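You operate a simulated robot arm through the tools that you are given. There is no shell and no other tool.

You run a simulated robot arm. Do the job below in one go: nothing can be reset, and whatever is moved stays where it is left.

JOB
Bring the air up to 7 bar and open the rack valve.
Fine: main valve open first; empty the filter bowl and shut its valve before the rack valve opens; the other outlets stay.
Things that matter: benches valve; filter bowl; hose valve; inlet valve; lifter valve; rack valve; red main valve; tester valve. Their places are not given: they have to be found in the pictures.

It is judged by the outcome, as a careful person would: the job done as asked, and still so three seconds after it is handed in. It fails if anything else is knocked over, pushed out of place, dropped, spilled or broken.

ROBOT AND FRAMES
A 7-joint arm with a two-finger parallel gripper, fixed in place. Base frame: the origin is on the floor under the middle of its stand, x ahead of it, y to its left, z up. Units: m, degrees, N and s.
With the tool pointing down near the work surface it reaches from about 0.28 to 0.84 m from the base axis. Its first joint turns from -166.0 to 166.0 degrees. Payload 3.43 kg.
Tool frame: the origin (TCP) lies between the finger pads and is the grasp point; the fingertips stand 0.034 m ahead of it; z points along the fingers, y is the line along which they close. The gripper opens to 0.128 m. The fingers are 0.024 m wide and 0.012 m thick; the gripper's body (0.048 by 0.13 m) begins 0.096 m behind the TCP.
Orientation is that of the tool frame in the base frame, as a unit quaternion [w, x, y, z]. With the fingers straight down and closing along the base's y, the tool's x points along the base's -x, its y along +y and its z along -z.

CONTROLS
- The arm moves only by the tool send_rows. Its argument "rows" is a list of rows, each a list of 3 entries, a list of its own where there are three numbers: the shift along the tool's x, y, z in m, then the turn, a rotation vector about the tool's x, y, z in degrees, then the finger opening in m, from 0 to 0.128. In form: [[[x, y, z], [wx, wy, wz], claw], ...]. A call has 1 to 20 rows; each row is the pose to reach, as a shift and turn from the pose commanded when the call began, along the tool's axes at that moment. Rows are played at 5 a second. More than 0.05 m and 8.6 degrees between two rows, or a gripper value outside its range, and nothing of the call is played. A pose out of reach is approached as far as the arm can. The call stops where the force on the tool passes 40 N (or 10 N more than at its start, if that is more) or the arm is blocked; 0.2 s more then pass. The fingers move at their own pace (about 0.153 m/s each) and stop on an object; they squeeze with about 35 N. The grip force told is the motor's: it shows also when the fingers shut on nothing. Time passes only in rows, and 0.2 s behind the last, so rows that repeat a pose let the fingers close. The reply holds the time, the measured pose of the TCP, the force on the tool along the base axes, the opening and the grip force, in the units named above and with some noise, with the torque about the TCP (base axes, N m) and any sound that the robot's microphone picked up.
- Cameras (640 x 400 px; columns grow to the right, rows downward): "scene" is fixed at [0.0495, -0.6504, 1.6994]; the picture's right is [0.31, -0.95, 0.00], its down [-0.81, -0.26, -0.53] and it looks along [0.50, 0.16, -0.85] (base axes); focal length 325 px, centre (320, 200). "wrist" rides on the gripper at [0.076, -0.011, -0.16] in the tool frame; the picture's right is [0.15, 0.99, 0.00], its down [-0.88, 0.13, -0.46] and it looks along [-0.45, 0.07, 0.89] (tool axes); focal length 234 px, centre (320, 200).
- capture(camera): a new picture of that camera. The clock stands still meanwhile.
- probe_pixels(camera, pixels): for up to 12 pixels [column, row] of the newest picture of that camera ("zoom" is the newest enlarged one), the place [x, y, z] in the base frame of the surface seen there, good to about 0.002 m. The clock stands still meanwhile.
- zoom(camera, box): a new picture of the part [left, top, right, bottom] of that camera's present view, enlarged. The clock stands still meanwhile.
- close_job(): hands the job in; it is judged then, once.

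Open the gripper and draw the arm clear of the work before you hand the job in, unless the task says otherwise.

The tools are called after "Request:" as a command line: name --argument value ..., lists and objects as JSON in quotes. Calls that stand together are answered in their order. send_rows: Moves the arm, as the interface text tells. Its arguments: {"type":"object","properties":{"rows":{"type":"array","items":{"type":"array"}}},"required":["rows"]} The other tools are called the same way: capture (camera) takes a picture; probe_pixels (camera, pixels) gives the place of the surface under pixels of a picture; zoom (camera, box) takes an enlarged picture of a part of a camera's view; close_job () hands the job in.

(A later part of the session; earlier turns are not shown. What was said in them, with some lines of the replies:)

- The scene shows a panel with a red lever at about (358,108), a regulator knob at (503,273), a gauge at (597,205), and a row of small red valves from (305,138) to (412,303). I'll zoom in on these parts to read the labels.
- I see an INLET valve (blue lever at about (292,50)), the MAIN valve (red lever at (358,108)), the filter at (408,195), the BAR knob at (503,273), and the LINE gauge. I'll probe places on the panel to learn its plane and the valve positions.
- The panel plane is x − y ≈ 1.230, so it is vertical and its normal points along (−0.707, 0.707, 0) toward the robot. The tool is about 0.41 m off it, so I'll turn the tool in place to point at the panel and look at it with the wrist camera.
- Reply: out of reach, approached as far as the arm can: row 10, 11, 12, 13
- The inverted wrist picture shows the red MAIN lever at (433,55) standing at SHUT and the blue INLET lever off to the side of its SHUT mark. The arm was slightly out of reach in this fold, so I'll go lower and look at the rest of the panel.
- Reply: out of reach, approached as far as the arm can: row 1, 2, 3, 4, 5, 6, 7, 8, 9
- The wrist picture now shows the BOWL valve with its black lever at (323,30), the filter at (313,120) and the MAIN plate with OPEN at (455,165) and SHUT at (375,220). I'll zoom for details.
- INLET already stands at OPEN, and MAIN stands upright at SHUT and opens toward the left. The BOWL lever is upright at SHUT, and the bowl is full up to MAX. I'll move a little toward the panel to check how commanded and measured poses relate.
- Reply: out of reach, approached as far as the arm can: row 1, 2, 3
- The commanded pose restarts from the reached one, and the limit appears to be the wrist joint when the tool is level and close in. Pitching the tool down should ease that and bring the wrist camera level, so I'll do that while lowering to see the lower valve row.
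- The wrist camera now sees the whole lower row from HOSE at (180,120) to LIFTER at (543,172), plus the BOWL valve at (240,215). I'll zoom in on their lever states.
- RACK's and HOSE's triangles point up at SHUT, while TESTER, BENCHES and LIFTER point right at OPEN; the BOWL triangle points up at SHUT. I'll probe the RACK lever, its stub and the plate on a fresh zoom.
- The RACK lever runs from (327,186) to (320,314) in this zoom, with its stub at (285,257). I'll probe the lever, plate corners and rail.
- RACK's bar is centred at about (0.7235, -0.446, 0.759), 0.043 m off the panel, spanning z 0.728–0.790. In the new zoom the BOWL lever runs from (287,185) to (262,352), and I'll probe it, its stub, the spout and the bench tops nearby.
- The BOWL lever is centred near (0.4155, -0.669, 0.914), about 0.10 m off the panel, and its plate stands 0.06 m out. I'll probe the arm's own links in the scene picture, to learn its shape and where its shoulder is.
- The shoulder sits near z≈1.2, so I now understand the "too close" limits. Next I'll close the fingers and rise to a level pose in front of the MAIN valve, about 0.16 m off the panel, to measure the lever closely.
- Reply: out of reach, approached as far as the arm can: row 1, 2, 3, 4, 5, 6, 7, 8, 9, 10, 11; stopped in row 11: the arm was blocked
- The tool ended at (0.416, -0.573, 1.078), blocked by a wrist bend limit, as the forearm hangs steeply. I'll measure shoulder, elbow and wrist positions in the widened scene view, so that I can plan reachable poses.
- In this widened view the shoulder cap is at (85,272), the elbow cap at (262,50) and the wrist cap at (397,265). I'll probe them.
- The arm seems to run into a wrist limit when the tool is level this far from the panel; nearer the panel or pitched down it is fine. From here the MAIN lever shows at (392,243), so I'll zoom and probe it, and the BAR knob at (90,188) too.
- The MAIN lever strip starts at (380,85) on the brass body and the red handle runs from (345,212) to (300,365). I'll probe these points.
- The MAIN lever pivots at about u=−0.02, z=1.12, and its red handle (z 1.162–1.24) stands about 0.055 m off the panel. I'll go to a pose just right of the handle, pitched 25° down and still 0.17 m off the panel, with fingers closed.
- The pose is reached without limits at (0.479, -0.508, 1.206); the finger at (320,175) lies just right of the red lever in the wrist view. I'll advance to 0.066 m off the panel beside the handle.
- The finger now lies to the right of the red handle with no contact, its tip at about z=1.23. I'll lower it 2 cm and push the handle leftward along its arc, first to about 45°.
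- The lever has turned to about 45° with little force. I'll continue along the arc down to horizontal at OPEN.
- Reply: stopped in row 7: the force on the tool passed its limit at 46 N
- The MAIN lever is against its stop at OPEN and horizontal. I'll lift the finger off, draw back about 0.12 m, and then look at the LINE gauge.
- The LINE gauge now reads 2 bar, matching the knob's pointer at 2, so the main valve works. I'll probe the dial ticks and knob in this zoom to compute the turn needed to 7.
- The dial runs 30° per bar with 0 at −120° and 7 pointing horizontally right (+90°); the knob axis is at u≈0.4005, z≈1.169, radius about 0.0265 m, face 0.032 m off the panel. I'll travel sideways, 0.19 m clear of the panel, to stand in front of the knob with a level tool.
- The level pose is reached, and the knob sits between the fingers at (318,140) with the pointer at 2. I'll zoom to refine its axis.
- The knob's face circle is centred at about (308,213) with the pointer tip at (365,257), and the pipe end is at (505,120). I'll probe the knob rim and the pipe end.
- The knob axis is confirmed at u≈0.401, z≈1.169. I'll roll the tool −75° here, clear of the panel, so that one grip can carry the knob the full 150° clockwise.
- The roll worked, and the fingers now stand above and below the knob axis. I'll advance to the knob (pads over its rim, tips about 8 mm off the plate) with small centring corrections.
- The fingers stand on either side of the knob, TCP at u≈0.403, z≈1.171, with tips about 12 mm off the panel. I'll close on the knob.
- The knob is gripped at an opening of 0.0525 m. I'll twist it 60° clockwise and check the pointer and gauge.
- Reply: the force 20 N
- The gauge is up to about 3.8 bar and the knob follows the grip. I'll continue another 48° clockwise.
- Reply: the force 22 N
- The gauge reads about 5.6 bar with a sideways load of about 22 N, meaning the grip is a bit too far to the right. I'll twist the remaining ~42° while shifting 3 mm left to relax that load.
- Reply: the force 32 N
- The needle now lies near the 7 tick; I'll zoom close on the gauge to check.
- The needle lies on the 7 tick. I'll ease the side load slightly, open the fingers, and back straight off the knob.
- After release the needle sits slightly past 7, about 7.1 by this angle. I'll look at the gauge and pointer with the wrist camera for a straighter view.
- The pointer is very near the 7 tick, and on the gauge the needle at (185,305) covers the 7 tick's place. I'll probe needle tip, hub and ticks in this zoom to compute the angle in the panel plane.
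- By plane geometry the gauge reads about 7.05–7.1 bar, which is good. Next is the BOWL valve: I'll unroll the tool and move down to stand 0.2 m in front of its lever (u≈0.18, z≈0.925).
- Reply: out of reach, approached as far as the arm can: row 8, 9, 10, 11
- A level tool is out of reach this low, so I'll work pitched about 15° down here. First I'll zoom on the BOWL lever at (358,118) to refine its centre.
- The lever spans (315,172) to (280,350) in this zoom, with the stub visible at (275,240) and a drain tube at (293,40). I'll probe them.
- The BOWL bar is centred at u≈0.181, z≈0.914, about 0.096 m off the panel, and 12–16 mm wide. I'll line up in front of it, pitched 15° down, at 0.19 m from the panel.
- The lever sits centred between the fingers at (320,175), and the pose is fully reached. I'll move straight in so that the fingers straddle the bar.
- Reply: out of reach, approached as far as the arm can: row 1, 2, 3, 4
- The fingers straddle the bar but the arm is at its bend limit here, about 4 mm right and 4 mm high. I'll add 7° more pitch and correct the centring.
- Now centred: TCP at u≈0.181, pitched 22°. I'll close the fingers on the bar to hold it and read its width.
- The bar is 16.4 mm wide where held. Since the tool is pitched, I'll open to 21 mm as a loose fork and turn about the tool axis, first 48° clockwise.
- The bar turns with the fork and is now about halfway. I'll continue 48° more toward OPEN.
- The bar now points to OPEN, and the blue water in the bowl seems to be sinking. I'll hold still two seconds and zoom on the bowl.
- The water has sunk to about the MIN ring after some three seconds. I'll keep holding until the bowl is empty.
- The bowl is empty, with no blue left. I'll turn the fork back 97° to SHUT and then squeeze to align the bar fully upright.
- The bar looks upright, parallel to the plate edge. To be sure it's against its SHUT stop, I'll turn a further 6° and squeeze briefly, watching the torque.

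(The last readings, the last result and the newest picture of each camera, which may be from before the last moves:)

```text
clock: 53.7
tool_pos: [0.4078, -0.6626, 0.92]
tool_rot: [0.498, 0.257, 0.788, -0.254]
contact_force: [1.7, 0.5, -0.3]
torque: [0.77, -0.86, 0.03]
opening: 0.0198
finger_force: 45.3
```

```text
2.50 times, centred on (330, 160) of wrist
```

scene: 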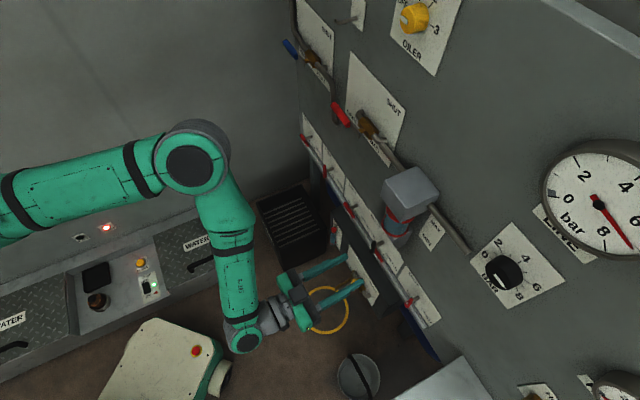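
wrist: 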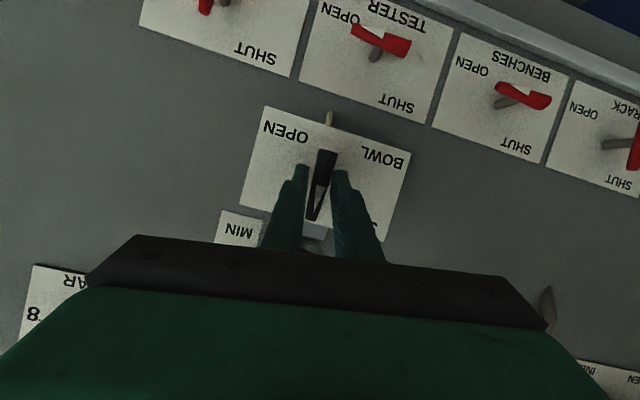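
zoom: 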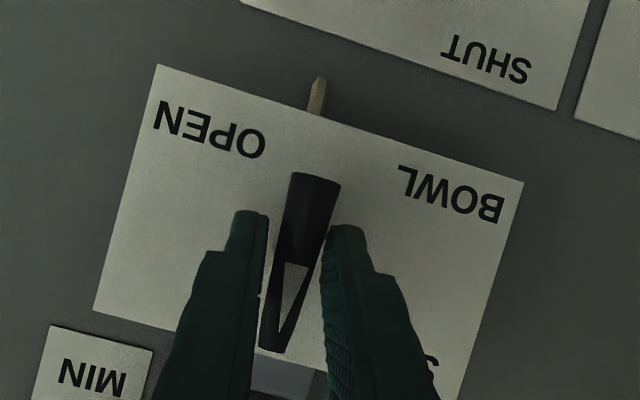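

The torque of about 1.15 N·m with the bar unmoved shows it is hard against its SHUT stop. I'll open the fingers, back off along the tool axis, and verify the valve and bowl.

Request:
send_rows --rows '[[[0, 0, 0], [0, 0, 3], 0.03], [[0, 0, 0], [0, 0, 6], 0.045], [[0, 0, 0], [0, 0, 9], 0.045], [[0, 0, -0.03], [0, 0, 9], 0.045], [[0, 0, -0.07], [0, 0, 9], 0.045], [[0, 0, -0.11], [0, 0, 9], 0.045], [[0, 0, -0.11], [0, 0, 9], 0.045]]'

Request:
capture --camera "wrist"

Request:
zoom --camera "wrist" --box '[240, 80, 400, 240]'

Request:
zoom --camera "scene" --box '[320, 180, 480, 280]'

Request:
zoom --camera "scene" --box '[540, 180, 640, 260]'

```text
clock: 55.3
tool_pos: [0.3381, -0.5907, 0.9645]
tool_rot: [0.517, 0.317, 0.766, -0.214]
contact_force: [-0.9, -1.1, -0.4]
torque: [0.04, -0.01, -0.02]
opening: 0.0451
finger_force: 0.1
```

```text
taken
```

wrist: 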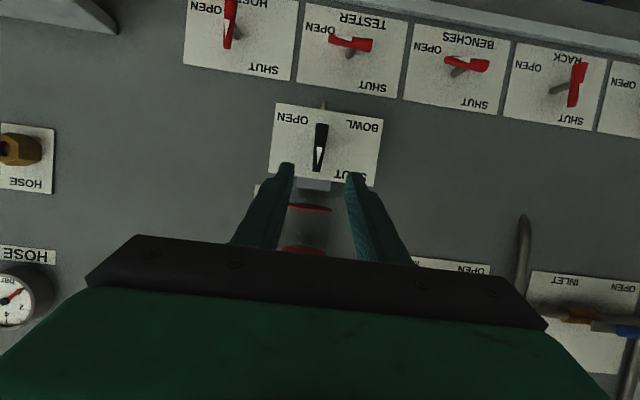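

```text
2.50 times, centred on (320, 160) of wrist
```

zoom: 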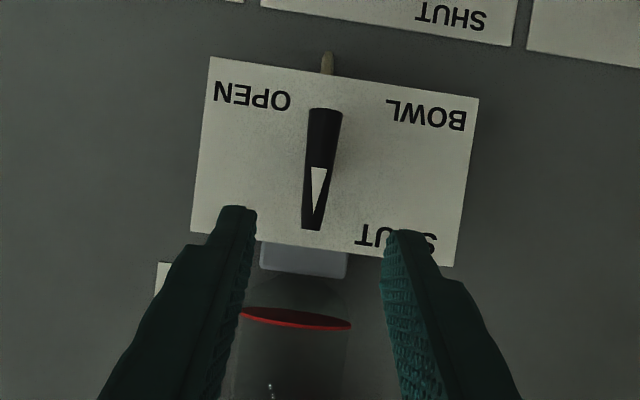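

```text
4.00 times, centred on (400, 230) of scene
```

zoom: 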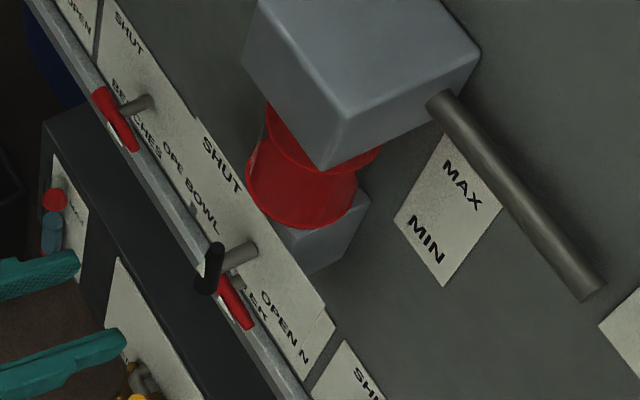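

```text
5.00 times, centred on (590, 220) of scene
```

zoom: 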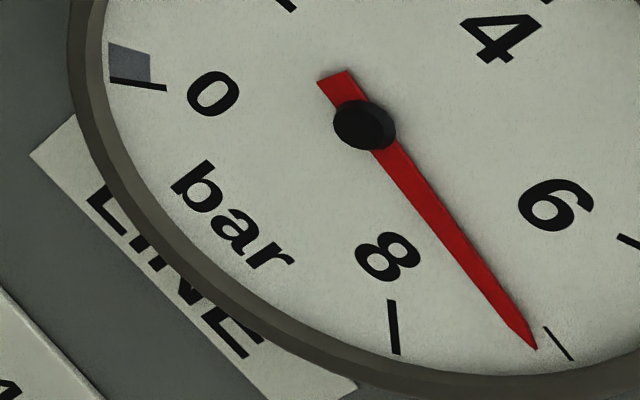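

The bowl is empty, its valve is shut, and the gauge still reads about 7. Now I'll move left and down to stand in front of the RACK lever at u≈−0.196, z≈0.76, about 0.16 m off the panel.

Request:
send_rows --rows '[[[0.0164, 0.0375, 0.0123], [0, 0, 0], 0.045], [[0.0328, 0.0749, 0.0247], [0, 0, 0], 0.045], [[0.0492, 0.1124, 0.037], [0, 0, 0], 0.045], [[0.0656, 0.1498, 0.0494], [0, 0, 0], 0.045], [[0.082, 0.1873, 0.0617], [0, 0, 0], 0.045], [[0.0985, 0.2248, 0.0741], [0, 0, 0], 0.045], [[0.1149, 0.2622, 0.0864], [0, 0, 0], 0.045], [[0.1313, 0.2997, 0.0988], [0, 0, 0], 0.045], [[0.1477, 0.3371, 0.1111], [0, 0, 0], 0.045], [[0.1641, 0.3746, 0.1235], [0, 0, 0], 0.045], [[0.1641, 0.3746, 0.1235], [0, 0, 0], 0.045], [[0.1641, 0.3746, 0.1235], [0, 0, 0], 0.045]]'

Request:
capture --camera "wrist"

Request:
capture --camera "scene"

```text
clock: 57.9
tool_pos: [0.6011, -0.5085, 0.8618]
tool_rot: [0.476, 0.288, 0.822, -0.12]
contact_force: [0.5, -0.5, 0.3]
torque: [-0.05, -0.02, -0.01]
opening: 0.0449
finger_force: 0.0
out of reach, approached as far as the arm can: row 2, 3, 4, 5, 6, 7, 8, 9, 10, 11, 12
```

```text
taken
```

wrist: 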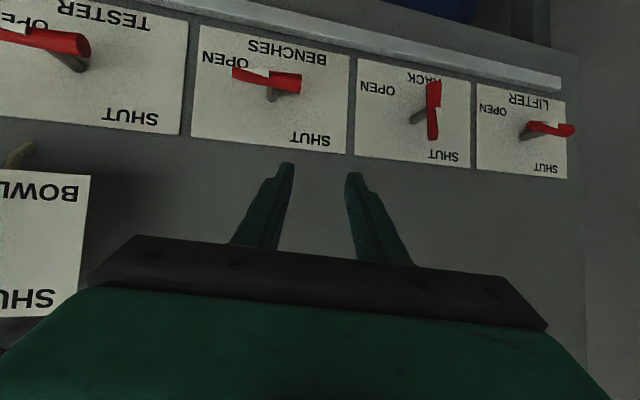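

```text
taken
```

scene: 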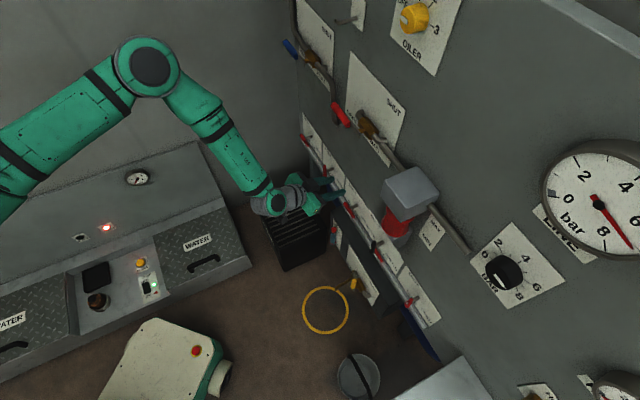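

The arm stopped short at (0.601, -0.509, 0.862) with heading and pitch off, so some joint limit is active. I'll probe the elbow, forearm and wrist to understand the posture.

Request:
probe_pixels --camera "scene" --pixels '[[148, 66], [190, 100], [215, 135], [240, 170], [270, 200], [295, 197], [312, 200], [60, 110], [110, 85]]'

Request:
zoom --camera "scene" --box '[140, 80, 380, 230]'

```text
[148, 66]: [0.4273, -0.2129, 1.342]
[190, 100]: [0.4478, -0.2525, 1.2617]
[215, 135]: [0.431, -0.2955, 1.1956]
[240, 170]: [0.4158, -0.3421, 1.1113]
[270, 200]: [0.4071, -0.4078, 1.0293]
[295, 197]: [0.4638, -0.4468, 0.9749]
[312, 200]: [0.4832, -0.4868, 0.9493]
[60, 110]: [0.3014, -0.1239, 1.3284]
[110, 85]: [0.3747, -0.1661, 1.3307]
```

```text
2.67 times, centred on (260, 155) of scene
```

zoom: 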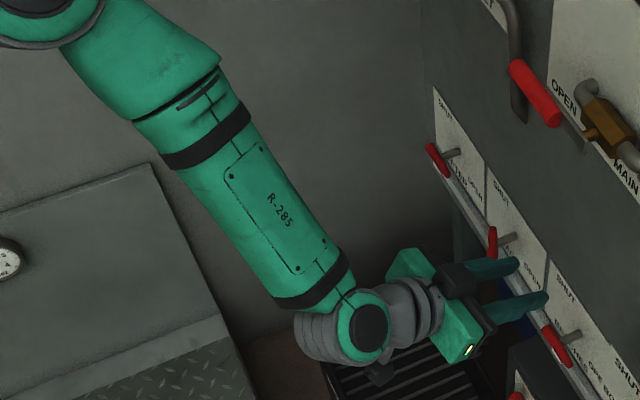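

The elbow has swung out to the left and the wrist bends sideways, which likely exhausts a wrist joint. I'll go back up to the posture used at the MAIN valve, which was good, and then come down from there.

Request:
send_rows --rows '[[[-0.027, 0.0103, -0.03], [1.2, -1, 0], 0.045], [[-0.0541, 0.0206, -0.06], [2.5, -2, 0], 0.045], [[-0.0811, 0.0309, -0.09], [3.7, -3, 0.1], 0.045], [[-0.1082, 0.0411, -0.12], [5, -4, 0.1], 0.045], [[-0.1352, 0.0514, -0.15], [6.2, -4.9, 0.1], 0.045], [[-0.1623, 0.0617, -0.18], [7.4, -5.9, 0.2], 0.045], [[-0.1893, 0.072, -0.21], [8.7, -6.9, 0.2], 0.045], [[-0.2164, 0.0823, -0.24], [9.9, -7.9, 0.2], 0.045], [[-0.2164, 0.0823, -0.24], [9.9, -7.9, 0.2], 0.045], [[-0.2164, 0.0823, -0.24], [9.9, -7.9, 0.2], 0.045]]'

Request:
capture --camera "scene"

```text
clock: 60.1
tool_pos: [0.5718, -0.406, 1.1801]
tool_rot: [0.506, 0.321, 0.773, -0.21]
contact_force: [0.2, -0.3, -0.4]
torque: [-0.03, -0.01, 0.03]
opening: 0.0452
finger_force: 0.0
out of reach, approached as far as the arm can: row 2, 3
```

```text
taken
```

scene: 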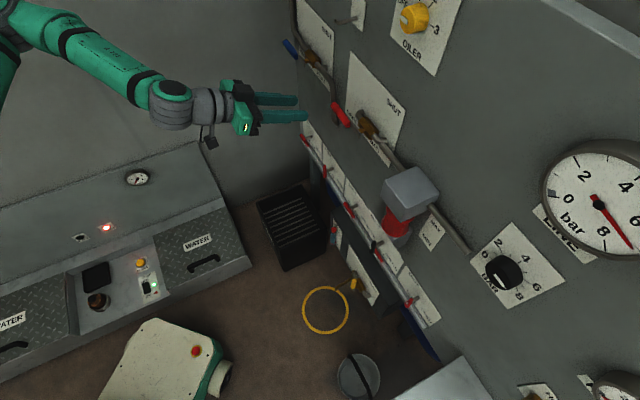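

Back in the good posture at (0.572, -0.406, 1.180). I'll descend toward RACK in stages, first 0.2 m down and 8 cm left with slightly more pitch.

Request:
send_rows --rows '[[[0.0367, 0.0158, 0.016], [0, 1.2, 0], 0.045], [[0.0734, 0.0316, 0.032], [0, 2.4, 0], 0.045], [[0.11, 0.0474, 0.0479], [0, 3.6, 0], 0.045], [[0.1467, 0.0632, 0.0638], [0, 4.8, 0], 0.045], [[0.1834, 0.079, 0.0798], [0, 6, 0], 0.045], [[0.1834, 0.079, 0.0798], [0, 6, 0], 0.045]]'

Request:
capture --camera "scene"

```text
clock: 61.5
tool_pos: [0.6259, -0.3488, 0.9767]
tool_rot: [0.465, 0.331, 0.798, -0.192]
contact_force: [-0.1, -0.1, 0.2]
torque: [0.0, -0.01, -0.01]
opening: 0.0452
finger_force: 0.0
```

```text
taken
```

scene: 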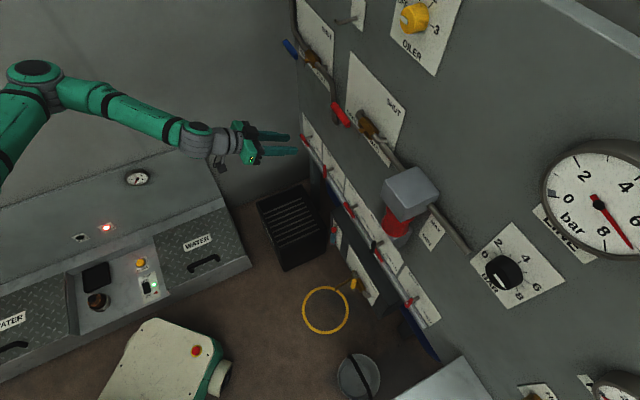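

Reached without limits; the posture is now good. I'll descend the remaining 0.2 m to RACK height.

Request:
send_rows --rows '[[[0.0337, 0, 0.0237], [0, -0.8, 0], 0.045], [[0.0674, 0, 0.0473], [0, -1.6, 0], 0.045], [[0.1012, 0, 0.071], [0, -2.4, 0], 0.045], [[0.1349, 0, 0.0946], [0, -3.2, 0], 0.045], [[0.1686, 0, 0.1183], [0, -4, 0], 0.045], [[0.1686, 0, 0.1183], [0, -4, 0], 0.045]]'

Request:
capture --camera "wrist"

Request:
capture --camera "scene"

```text
clock: 62.9
tool_pos: [0.6413, -0.3613, 0.7727]
tool_rot: [0.492, 0.324, 0.782, -0.203]
contact_force: [0.6, 0.9, -0.1]
torque: [0.0, 0.02, 0.0]
opening: 0.0453
finger_force: 0.1
```

```text
taken
```

wrist: 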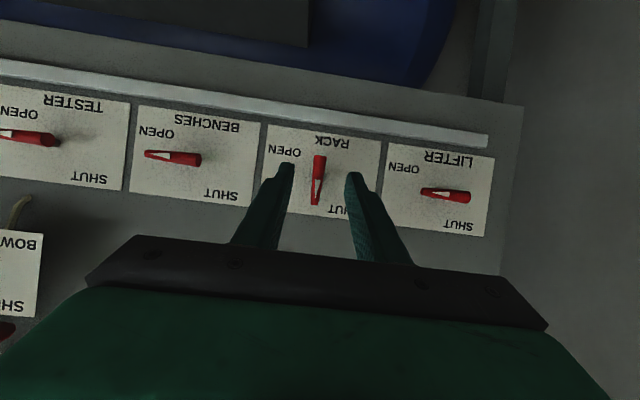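

```text
taken
```

scene: 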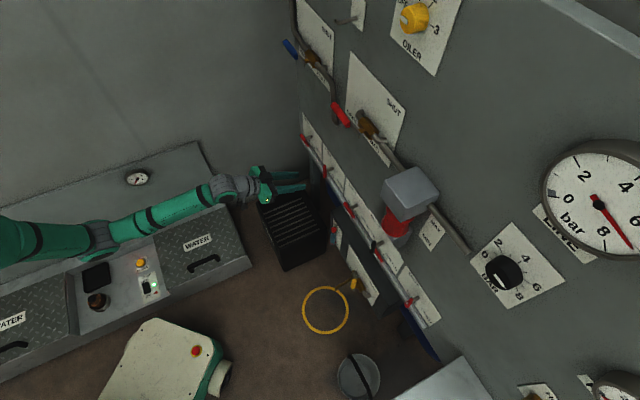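

The RACK lever now sits between the open fingers at (318,180). I'll zoom to get its centre and width, and also check the height of the elbow over the bench.

Request:
zoom --camera "wrist" --box '[250, 110, 410, 230]'

Request:
probe_pixels --camera "scene" --pixels '[[100, 235], [50, 240], [170, 210], [225, 190], [250, 190]]'

```text
3.33 times, centred on (330, 170) of wrist
```

zoom: 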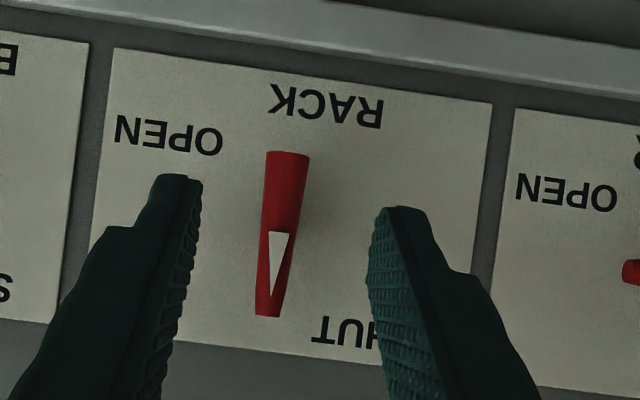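

```text
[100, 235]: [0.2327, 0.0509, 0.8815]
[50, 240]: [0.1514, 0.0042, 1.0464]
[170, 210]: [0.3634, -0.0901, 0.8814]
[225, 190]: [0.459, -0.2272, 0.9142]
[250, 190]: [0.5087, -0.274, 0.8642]
```

The elbow stays near z≈0.88, well above the bench. The RACK bar spans (287,155) to (268,315) in this zoom; I'll probe it.

Request:
probe_pixels --camera "zoom" --pixels '[[287, 160], [269, 160], [305, 162], [283, 200], [266, 220], [300, 220], [280, 235], [275, 280], [268, 310], [257, 310], [279, 310], [340, 200]]'

```text
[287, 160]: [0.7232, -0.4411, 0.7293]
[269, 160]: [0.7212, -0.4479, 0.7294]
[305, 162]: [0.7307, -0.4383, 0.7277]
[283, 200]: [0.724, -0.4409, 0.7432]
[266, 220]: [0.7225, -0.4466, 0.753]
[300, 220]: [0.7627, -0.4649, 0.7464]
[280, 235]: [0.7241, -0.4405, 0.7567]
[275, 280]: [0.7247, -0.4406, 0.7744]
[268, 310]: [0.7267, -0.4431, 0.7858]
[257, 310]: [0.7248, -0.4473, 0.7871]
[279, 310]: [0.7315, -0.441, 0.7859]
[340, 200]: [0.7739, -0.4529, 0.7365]
```

The RACK bar is centred at about u=−0.200, z=0.758, its axis about 0.040 m off the panel. I'll advance so the fingers straddle it.

Request:
send_rows --rows '[[[-0.0098, 0.0008, 0.0243], [0, 0, 0], 0.04], [[-0.0195, 0.0015, 0.0487], [0, 0, 0], 0.04], [[-0.0293, 0.0015, 0.073], [0, 0, 0], 0.04], [[-0.039, 0.0015, 0.0973], [0, 0, 0], 0.04], [[-0.039, 0.0015, 0.0973], [0, 0, 0], 0.04]]'

Request:
capture --camera "wrist"

Request:
zoom --camera "scene" --box '[260, 120, 400, 220]'

```text
clock: 64.1
tool_pos: [0.7153, -0.4358, 0.7664]
tool_rot: [0.492, 0.324, 0.782, -0.204]
contact_force: [-0.9, -0.2, 0.8]
torque: [-0.02, 0.01, 0.0]
opening: 0.0398
finger_force: 0.0
```

```text
taken
```

wrist: 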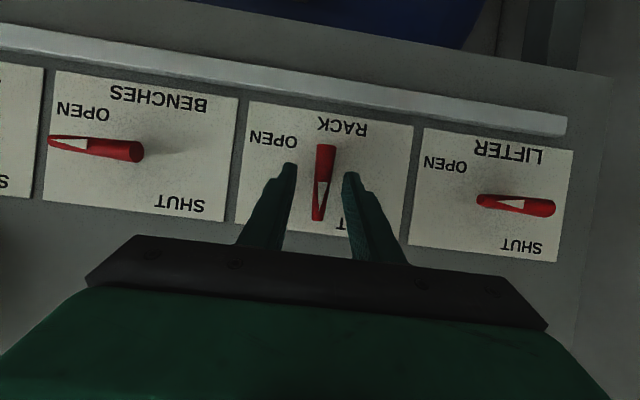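

```text
4.00 times, centred on (330, 170) of scene
```

zoom: 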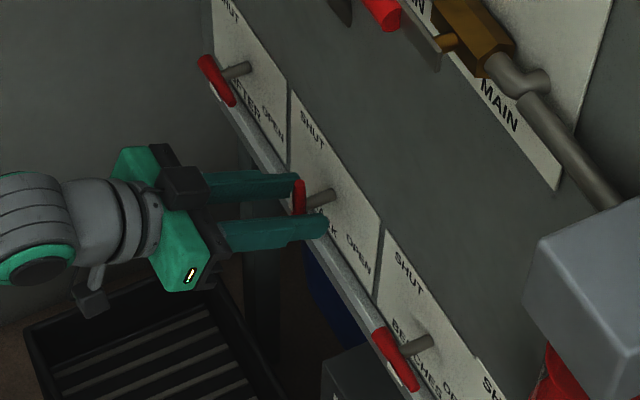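

The bar is between the fingers with no contact. I'll narrow them to a 21 mm fork and turn 48° clockwise toward OPEN.

Request:
send_rows --rows '[[[0, 0, 0], [0, 0, 0], 0.021], [[0, 0, 0], [0, 0, 0], 0.021], [[0, 0, 0], [0, 0, 6], 0.021], [[0, 0, 0], [0, 0, 12], 0.021], [[0, 0, 0], [0, 0, 18], 0.021], [[0, 0, 0], [0, 0, 24], 0.021], [[0, 0, 0], [0, 0, 30], 0.021], [[0, 0, 0], [0, 0, 36], 0.021], [[0, 0, 0], [0, 0, 42], 0.021], [[0, 0, 0], [0, 0, 48], 0.021], [[0, 0, 0], [0, 0, 48], 0.021]]'

Request:
capture --camera "wrist"

Request:
zoom --camera "scene" --box '[260, 120, 400, 220]'

```text
clock: 65.7
tool_pos: [0.7219, -0.4236, 0.7652]
tool_rot: [0.528, 0.407, 0.726, -0.167]
contact_force: [-15.9, -14.7, -0.9]
torque: [-0.27, -0.39, -0.02]
opening: 0.0366
finger_force: 14.1
out of reach, approached as far as the arm can: row 4, 5, 6, 7, 8
stopped in row 8: the force on the tool passed its limit at 83 N (the readings are from after the stop); the commanded pose is now the measured one
```

```text
taken
```

wrist: 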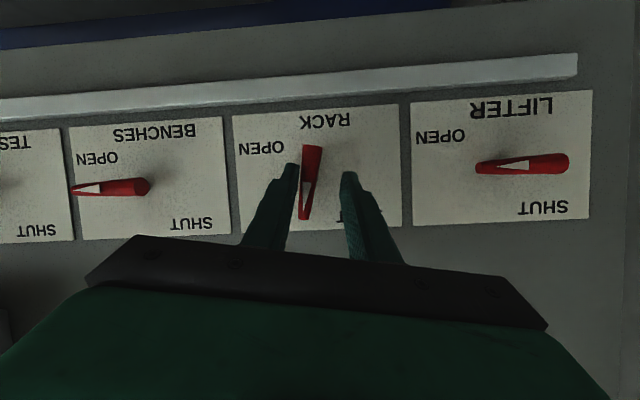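

```text
4.00 times, centred on (330, 170) of scene
```

zoom: 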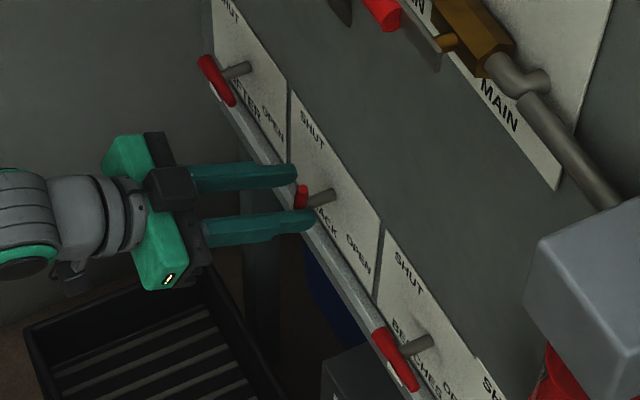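

The roll hit a joint limit and the hand slid sideways against the lever (83 N peak, then stopped); the lever still stands at SHUT. I'll relieve the load, open the fingers and back off, then inspect before trying a different method.

Request:
send_rows --rows '[[[0, -0.004, 0], [0, 0, 0], 0.045], [[0, -0.008, 0], [0, 0, -4], 0.05], [[0, -0.01, 0], [0, 0, -8], 0.05], [[0, -0.01, -0.03], [0, 0, -8], 0.05], [[0, -0.01, -0.06], [0, 0, -8], 0.05], [[0, -0.01, -0.09], [0, 0, -8], 0.05], [[0, -0.01, -0.09], [0, 0, -8], 0.05]]'

Request:
capture --camera "wrist"

Request:
zoom --camera "wrist" --box '[220, 80, 420, 220]'

```text
clock: 67.3
tool_pos: [0.6605, -0.3663, 0.799]
tool_rot: [0.516, 0.354, 0.754, -0.199]
contact_force: [0.0, -0.1, -0.1]
torque: [0.0, 0.02, -0.01]
opening: 0.0501
finger_force: 0.0
```

```text
taken
```

wrist: 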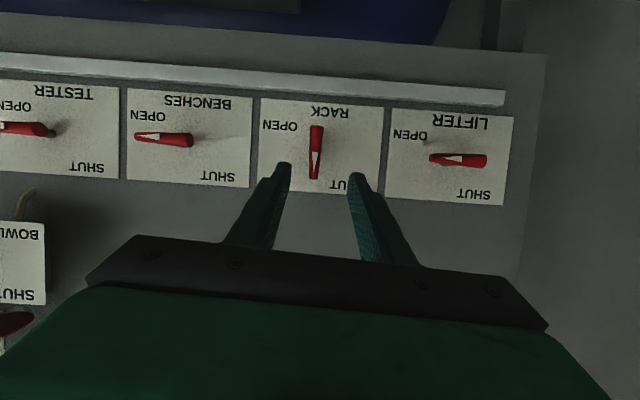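

```text
2.86 times, centred on (320, 150) of wrist
```

zoom: 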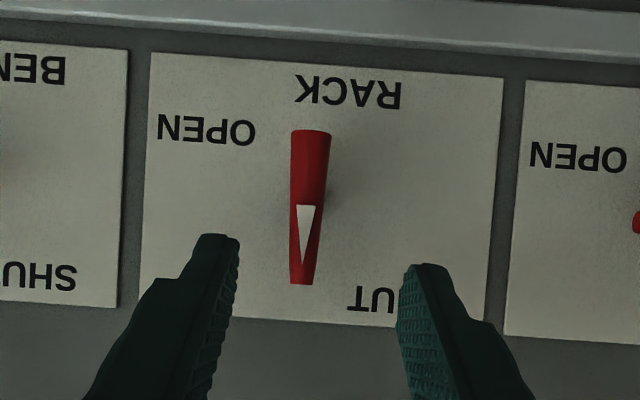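

The lever is unharmed and still upright at SHUT. Rolling is limited in this posture, so I'll push the bar's upper end to the right with closed fingers instead, as I did for MAIN; first I'll line up left of the bar's upper end.

Request:
send_rows --rows '[[[0.002, 0.008, 0.005], [-0.4, 0.4, -1.5], 0.02], [[0.004, 0.016, 0.011], [-0.7, 0.8, -3], 0.0], [[0.0062, 0.0239, 0.0162], [-1.1, 1.2, -4.55], 0.0], [[0.0062, 0.0239, 0.0162], [-1.1, 1.2, -4.55], 0.0], [[0.0062, 0.0239, 0.0162], [-1.1, 1.2, -4.55], 0.0]]'

Request:
capture --camera "wrist"

```text
clock: 68.5
tool_pos: [0.6867, -0.3576, 0.7897]
tool_rot: [0.504, 0.321, 0.775, -0.208]
contact_force: [-0.5, -0.5, 0.1]
torque: [0.0, -0.02, -0.01]
opening: 0.0001
finger_force: 33.3
```

```text
taken
```

wrist: 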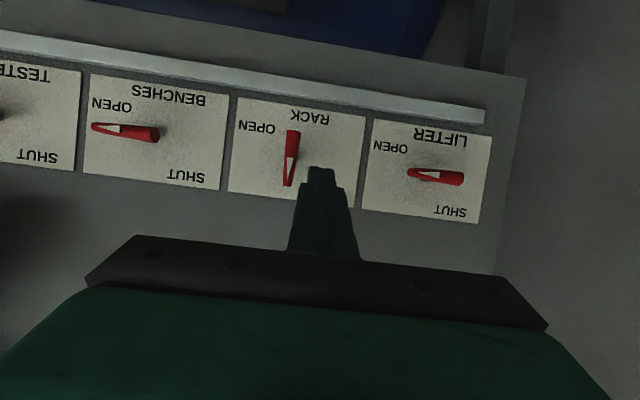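

The closed finger is lined up just left of the bar's upper end. I'll advance it to 0.059 m from the panel.

Request:
send_rows --rows '[[[-0.0098, 0, 0.022], [0, 0, 0], 0.0], [[-0.0196, 0, 0.044], [0, 0, 0], 0.0], [[-0.0294, 0, 0.066], [0, 0, 0], 0.0], [[-0.0294, 0, 0.066], [0, 0, 0], 0.0]]'

Request:
capture --camera "wrist"

Request:
zoom --camera "scene" --box '[260, 120, 400, 220]'

```text
clock: 69.5
tool_pos: [0.7376, -0.4092, 0.7886]
tool_rot: [0.503, 0.321, 0.775, -0.208]
contact_force: [-0.5, 0.2, 0.1]
torque: [0.04, 0.01, 0.0]
opening: 0.0
finger_force: 32.9
```

```text
taken
```

wrist: 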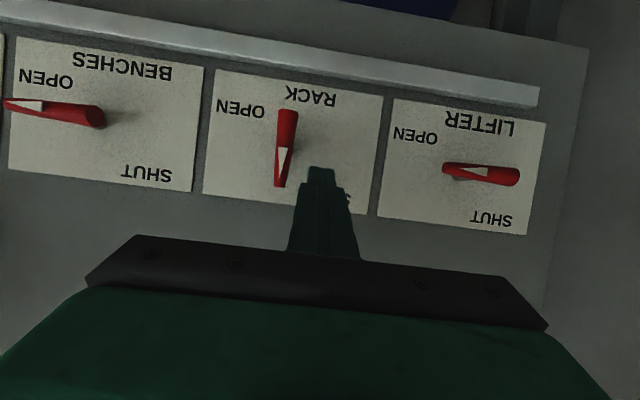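

```text
4.00 times, centred on (330, 170) of scene
```

zoom: 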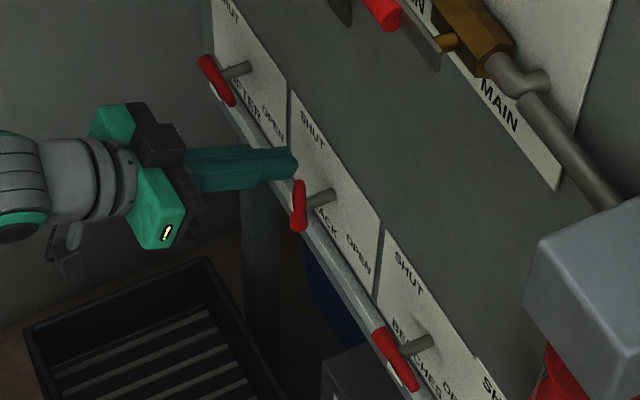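

The finger is beside the bar's upper end with no contact yet. I'll push right along a small arc, first to about 45°.

Request:
send_rows --rows '[[[0, -0.008, 0], [0, 0, 0], 0.0], [[0, -0.0145, 0], [0, 0, 0], 0.0], [[-0.0041, -0.0182, -0.0018], [0, 0, 0], 0.0], [[-0.0057, -0.021, -0.0025], [0, 0, 0], 0.0], [[-0.0073, -0.024, -0.0033], [0, 0, 0], 0.0], [[-0.008, -0.0279, -0.0036], [0, 0, 0], 0.0], [[-0.0087, -0.0317, -0.0039], [0, 0, 0], 0.0], [[-0.0087, -0.0317, -0.0039], [0, 0, 0], 0.0]]'

Request:
capture --camera "wrist"

Request:
zoom --camera "scene" --box '[260, 120, 400, 220]'

```text
clock: 71.3
tool_pos: [0.7158, -0.4332, 0.8005]
tool_rot: [0.503, 0.32, 0.776, -0.208]
contact_force: [0.2, 0.1, -0.1]
torque: [0.0, -0.03, 0.0]
opening: 0.0001
finger_force: 32.9
```

```text
taken
```

wrist: 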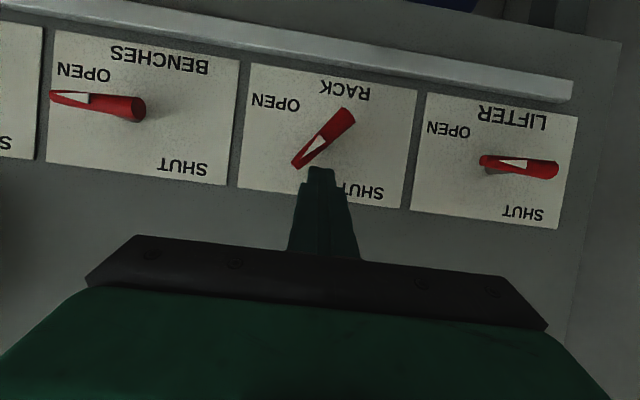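

```text
4.00 times, centred on (330, 170) of scene
```

zoom: 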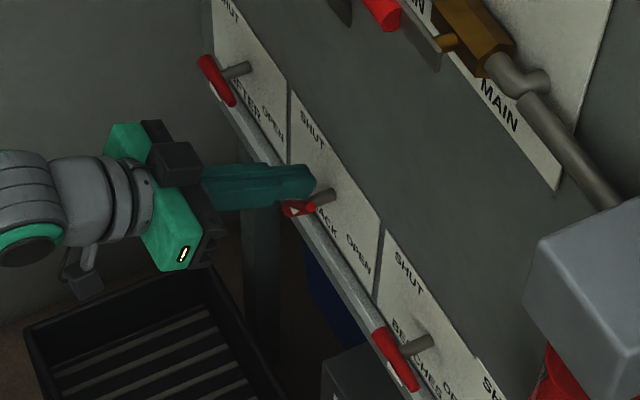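

The bar is at about 45° and turning easily. I'll finish the arc down to horizontal at OPEN.

Request:
send_rows --rows '[[[0.0004, -0.0043, 0.0002], [0, 0, 0], 0.0], [[0.0014, -0.0083, 0.0006], [0, 0, 0], 0.0], [[0.0034, -0.0125, 0.0015], [0, 0, 0], 0.0], [[0.0058, -0.0163, 0.0026], [0, 0, 0], 0.0], [[0.0093, -0.0198, 0.0042], [0, 0, 0], 0.0], [[0.0128, -0.0223, 0.0057], [0, 0, 0], 0.0], [[0.0165, -0.0228, 0.0074], [0, 0, 0], 0.0], [[0.019, -0.0228, 0.0085], [0, 0, 0], 0.0], [[0.021, -0.0228, 0.0094], [0, 0, 0], 0.0]]'

Request:
capture --camera "wrist"

Request:
zoom --camera "wrist" --box '[240, 50, 440, 200]'

Request:
zoom --camera "scene" --box '[260, 120, 400, 220]'

```text
clock: 73.3
tool_pos: [0.7034, -0.4407, 0.7835]
tool_rot: [0.503, 0.322, 0.774, -0.211]
contact_force: [0.2, -6.6, 8.8]
torque: [-0.28, -0.22, -0.09]
opening: 0.0001
finger_force: 32.8
out of reach, approached as far as the arm can: row 5, 6, 7, 8, 9
```

```text
taken
```

wrist: 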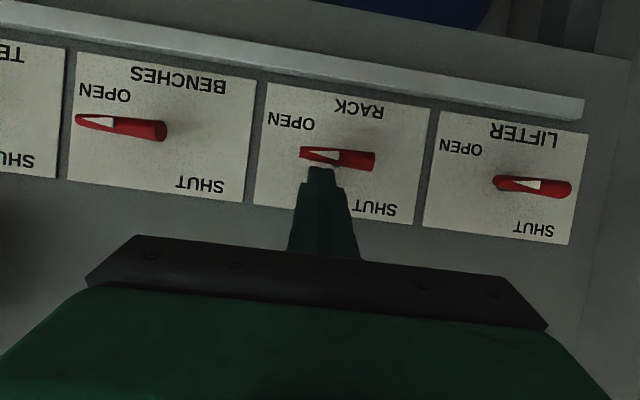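

```text
2.67 times, centred on (340, 125) of wrist
```

zoom: 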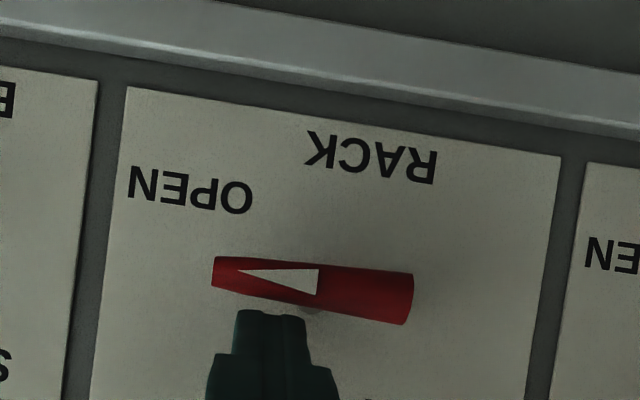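

```text
4.00 times, centred on (330, 170) of scene
```

zoom: 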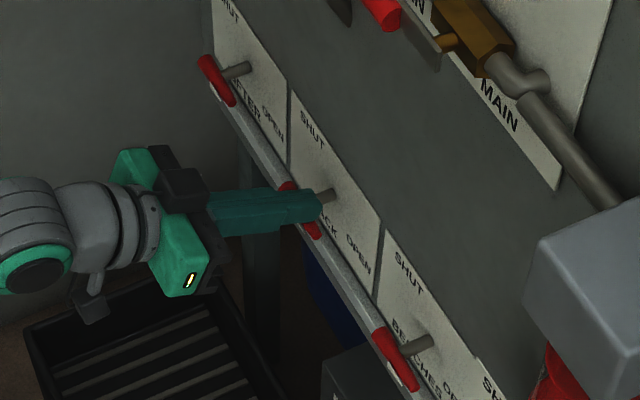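

The RACK bar now lies parallel to the plate's edge with its triangle at OPEN, resting against its stop. I'll lift the finger off and draw back.

Request:
send_rows --rows '[[[-0.01, 0, -0.0045], [0, 0, 0], 0.0], [[-0.0183, 0, -0.008], [0, 0, 0], 0.0], [[-0.006, 0, -0.036], [0, 0, 0], 0.0], [[0.0065, 0, -0.063], [0, 0, 0], 0.0], [[0.0185, 0, -0.09], [0, 0, 0], 0.0], [[0.0305, 0, -0.1176], [0, 0, 0], 0.0], [[0.0305, 0, -0.1176], [0, 0, 0], 0.0]]'

Request:
capture --camera "wrist"

Request:
capture --camera "scene"

Request:
zoom --camera "scene" --box '[540, 180, 640, 260]'

```text
clock: 74.9
tool_pos: [0.6195, -0.3556, 0.8032]
tool_rot: [0.503, 0.321, 0.774, -0.211]
contact_force: [0.8, -0.6, -0.2]
torque: [0.0, 0.02, 0.0]
opening: 0.0003
finger_force: 33.3
out of reach, approached as far as the arm can: row 4, 5
```

```text
taken
```

wrist: 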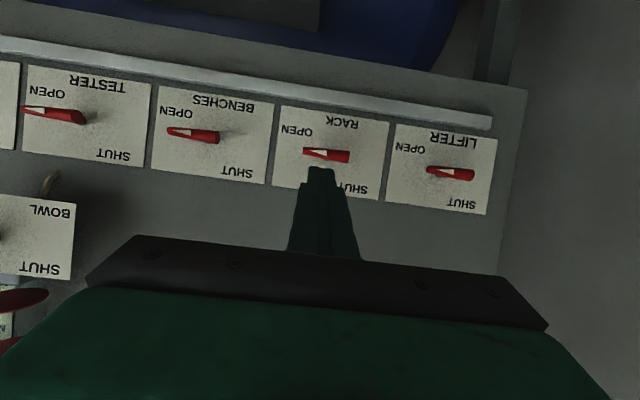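

```text
taken
```

scene: 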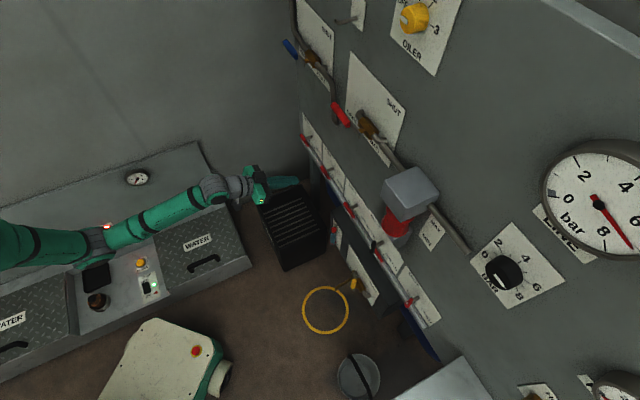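

```text
5.00 times, centred on (590, 220) of scene
```

zoom: 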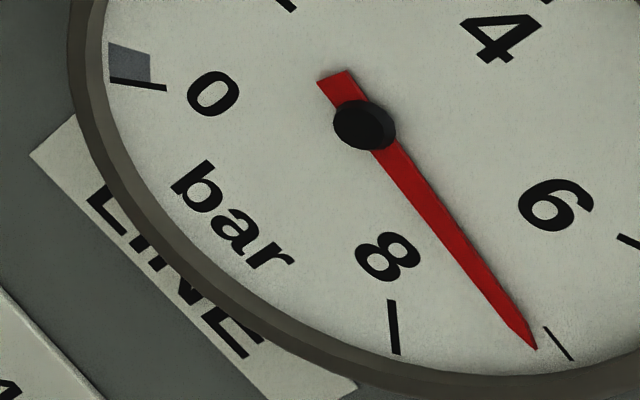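

RACK points to OPEN like its neighbours, and the LINE gauge holds. I'll probe the needle and ticks once more in this zoom to check the pressure value precisely.

Request:
probe_pixels --camera "zoom" --pixels '[[365, 125], [410, 185], [440, 225], [470, 265], [500, 305], [528, 340], [560, 345], [395, 330], [632, 242], [140, 83], [335, 85], [520, 330]]'

Request:
zoom --camera "scene" --box '[440, 130, 640, 330]'

Request:
zoom --camera "scene" --box '[280, 60, 440, 160]'

Request:
zoom --camera "scene" --box '[290, 120, 450, 320]'

```text
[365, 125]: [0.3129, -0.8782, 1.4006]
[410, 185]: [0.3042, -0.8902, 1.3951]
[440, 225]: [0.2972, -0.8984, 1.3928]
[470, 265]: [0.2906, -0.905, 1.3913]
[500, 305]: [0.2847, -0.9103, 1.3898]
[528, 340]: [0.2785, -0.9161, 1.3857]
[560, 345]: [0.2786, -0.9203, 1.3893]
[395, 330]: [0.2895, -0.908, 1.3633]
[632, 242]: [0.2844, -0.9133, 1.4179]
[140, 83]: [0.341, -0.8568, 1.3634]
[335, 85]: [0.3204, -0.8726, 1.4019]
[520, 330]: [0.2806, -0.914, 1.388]
```

```text
2.00 times, centred on (540, 230) of scene
```

zoom: 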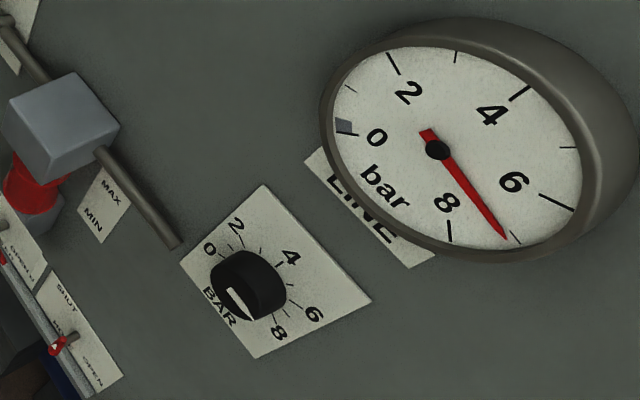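

```text
4.00 times, centred on (360, 110) of scene
```

zoom: 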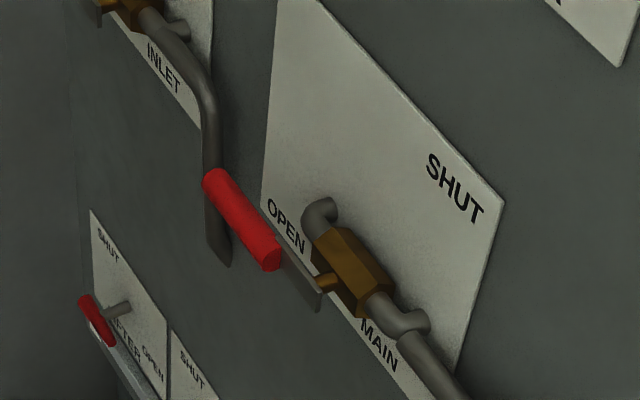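

```text
2.00 times, centred on (370, 220) of scene
```

zoom: 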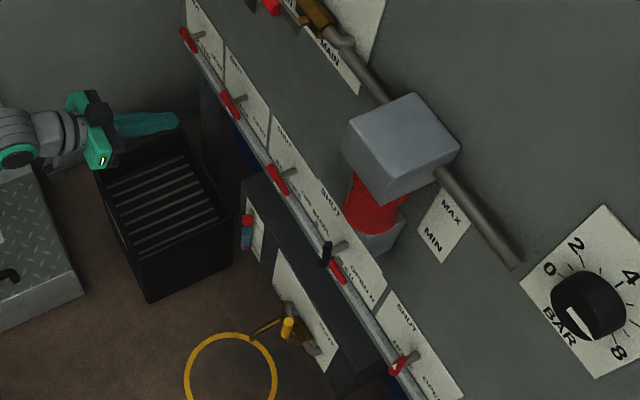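

The gauge works out to about 7.1 bar, MAIN lies at OPEN, the bowl shows empty with its black lever upright, and the other outlets look untouched. I'll raise the arm, draw it back from the panel and open the gripper.

Request:
send_rows --rows '[[[0.008, 0, -0.018], [0, 0, 0], 0.0], [[0.0163, 0, -0.0365], [0, 0, 0], 0.04], [[-0.02, 0, -0.053], [0, 0, 0], 0.08], [[-0.055, 0, -0.069], [0, 0, 0], 0.1], [[-0.09, 0, -0.085], [0, 0, 0], 0.1], [[-0.125, 0, -0.102], [0, 0, 0], 0.1], [[-0.16, 0, -0.118], [0, 0, 0], 0.1], [[-0.16, 0, -0.118], [0, 0, 0], 0.1], [[-0.16, 0, -0.118], [0, 0, 0], 0.1]]'

Request:
capture --camera "wrist"

Request:
capture --camera "scene"

```text
clock: 76.9
tool_pos: [0.5884, -0.3251, 1.0007]
tool_rot: [0.503, 0.32, 0.775, -0.208]
contact_force: [-0.1, 0.6, -0.1]
torque: [-0.01, 0.0, 0.01]
opening: 0.0998
finger_force: 0.0
```

```text
taken
```

wrist: 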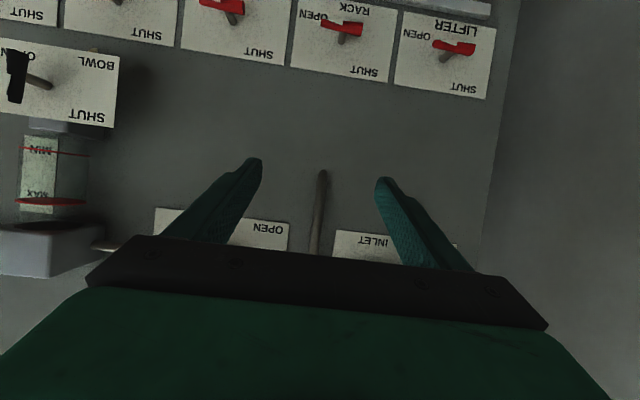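

```text
taken
```

scene: 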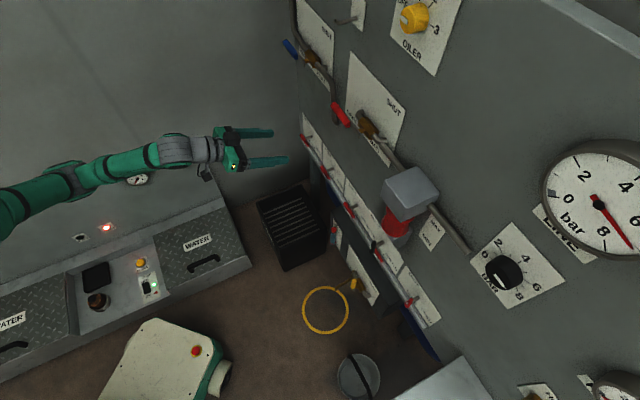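

Everything stands as wanted: MAIN open, LINE gauge at about 7 bar, bowl empty with its valve at SHUT, RACK at OPEN, and the other valves as found. The gripper is open and the arm clear, so I'll hand the job in.

Request:
close_job

```text
The job is handed in.
```

The air is up to about 7 bar and the rack valve is open. The job has been handed in.

- **Main valve:** I opened this first, and the lever is against its OPEN stop.
- **Pressure:** I turned the regulator knob up from 2. The LINE gauge works out to about 7.1 bar, and it held after the rack valve opened.
- **Filter bowl:** I opened its valve until no water was left, then shut it hard against its stop before touching the rack valve.
- **Rack valve:** I pushed the lever over to OPEN. My first attempt, turning it with the gripper, hit a joint limit and the hand pressed sideways on the lever, peaking at 83 N. I backed off and checked: the lever was undamaged and still at SHUT. Pushing its end with closed fingers then worked.
- **Other valves:** The inlet, benches, tester, lifter and hose valves were not touched and are as I found them.

The gripper is open and the arm is clear of the panel.
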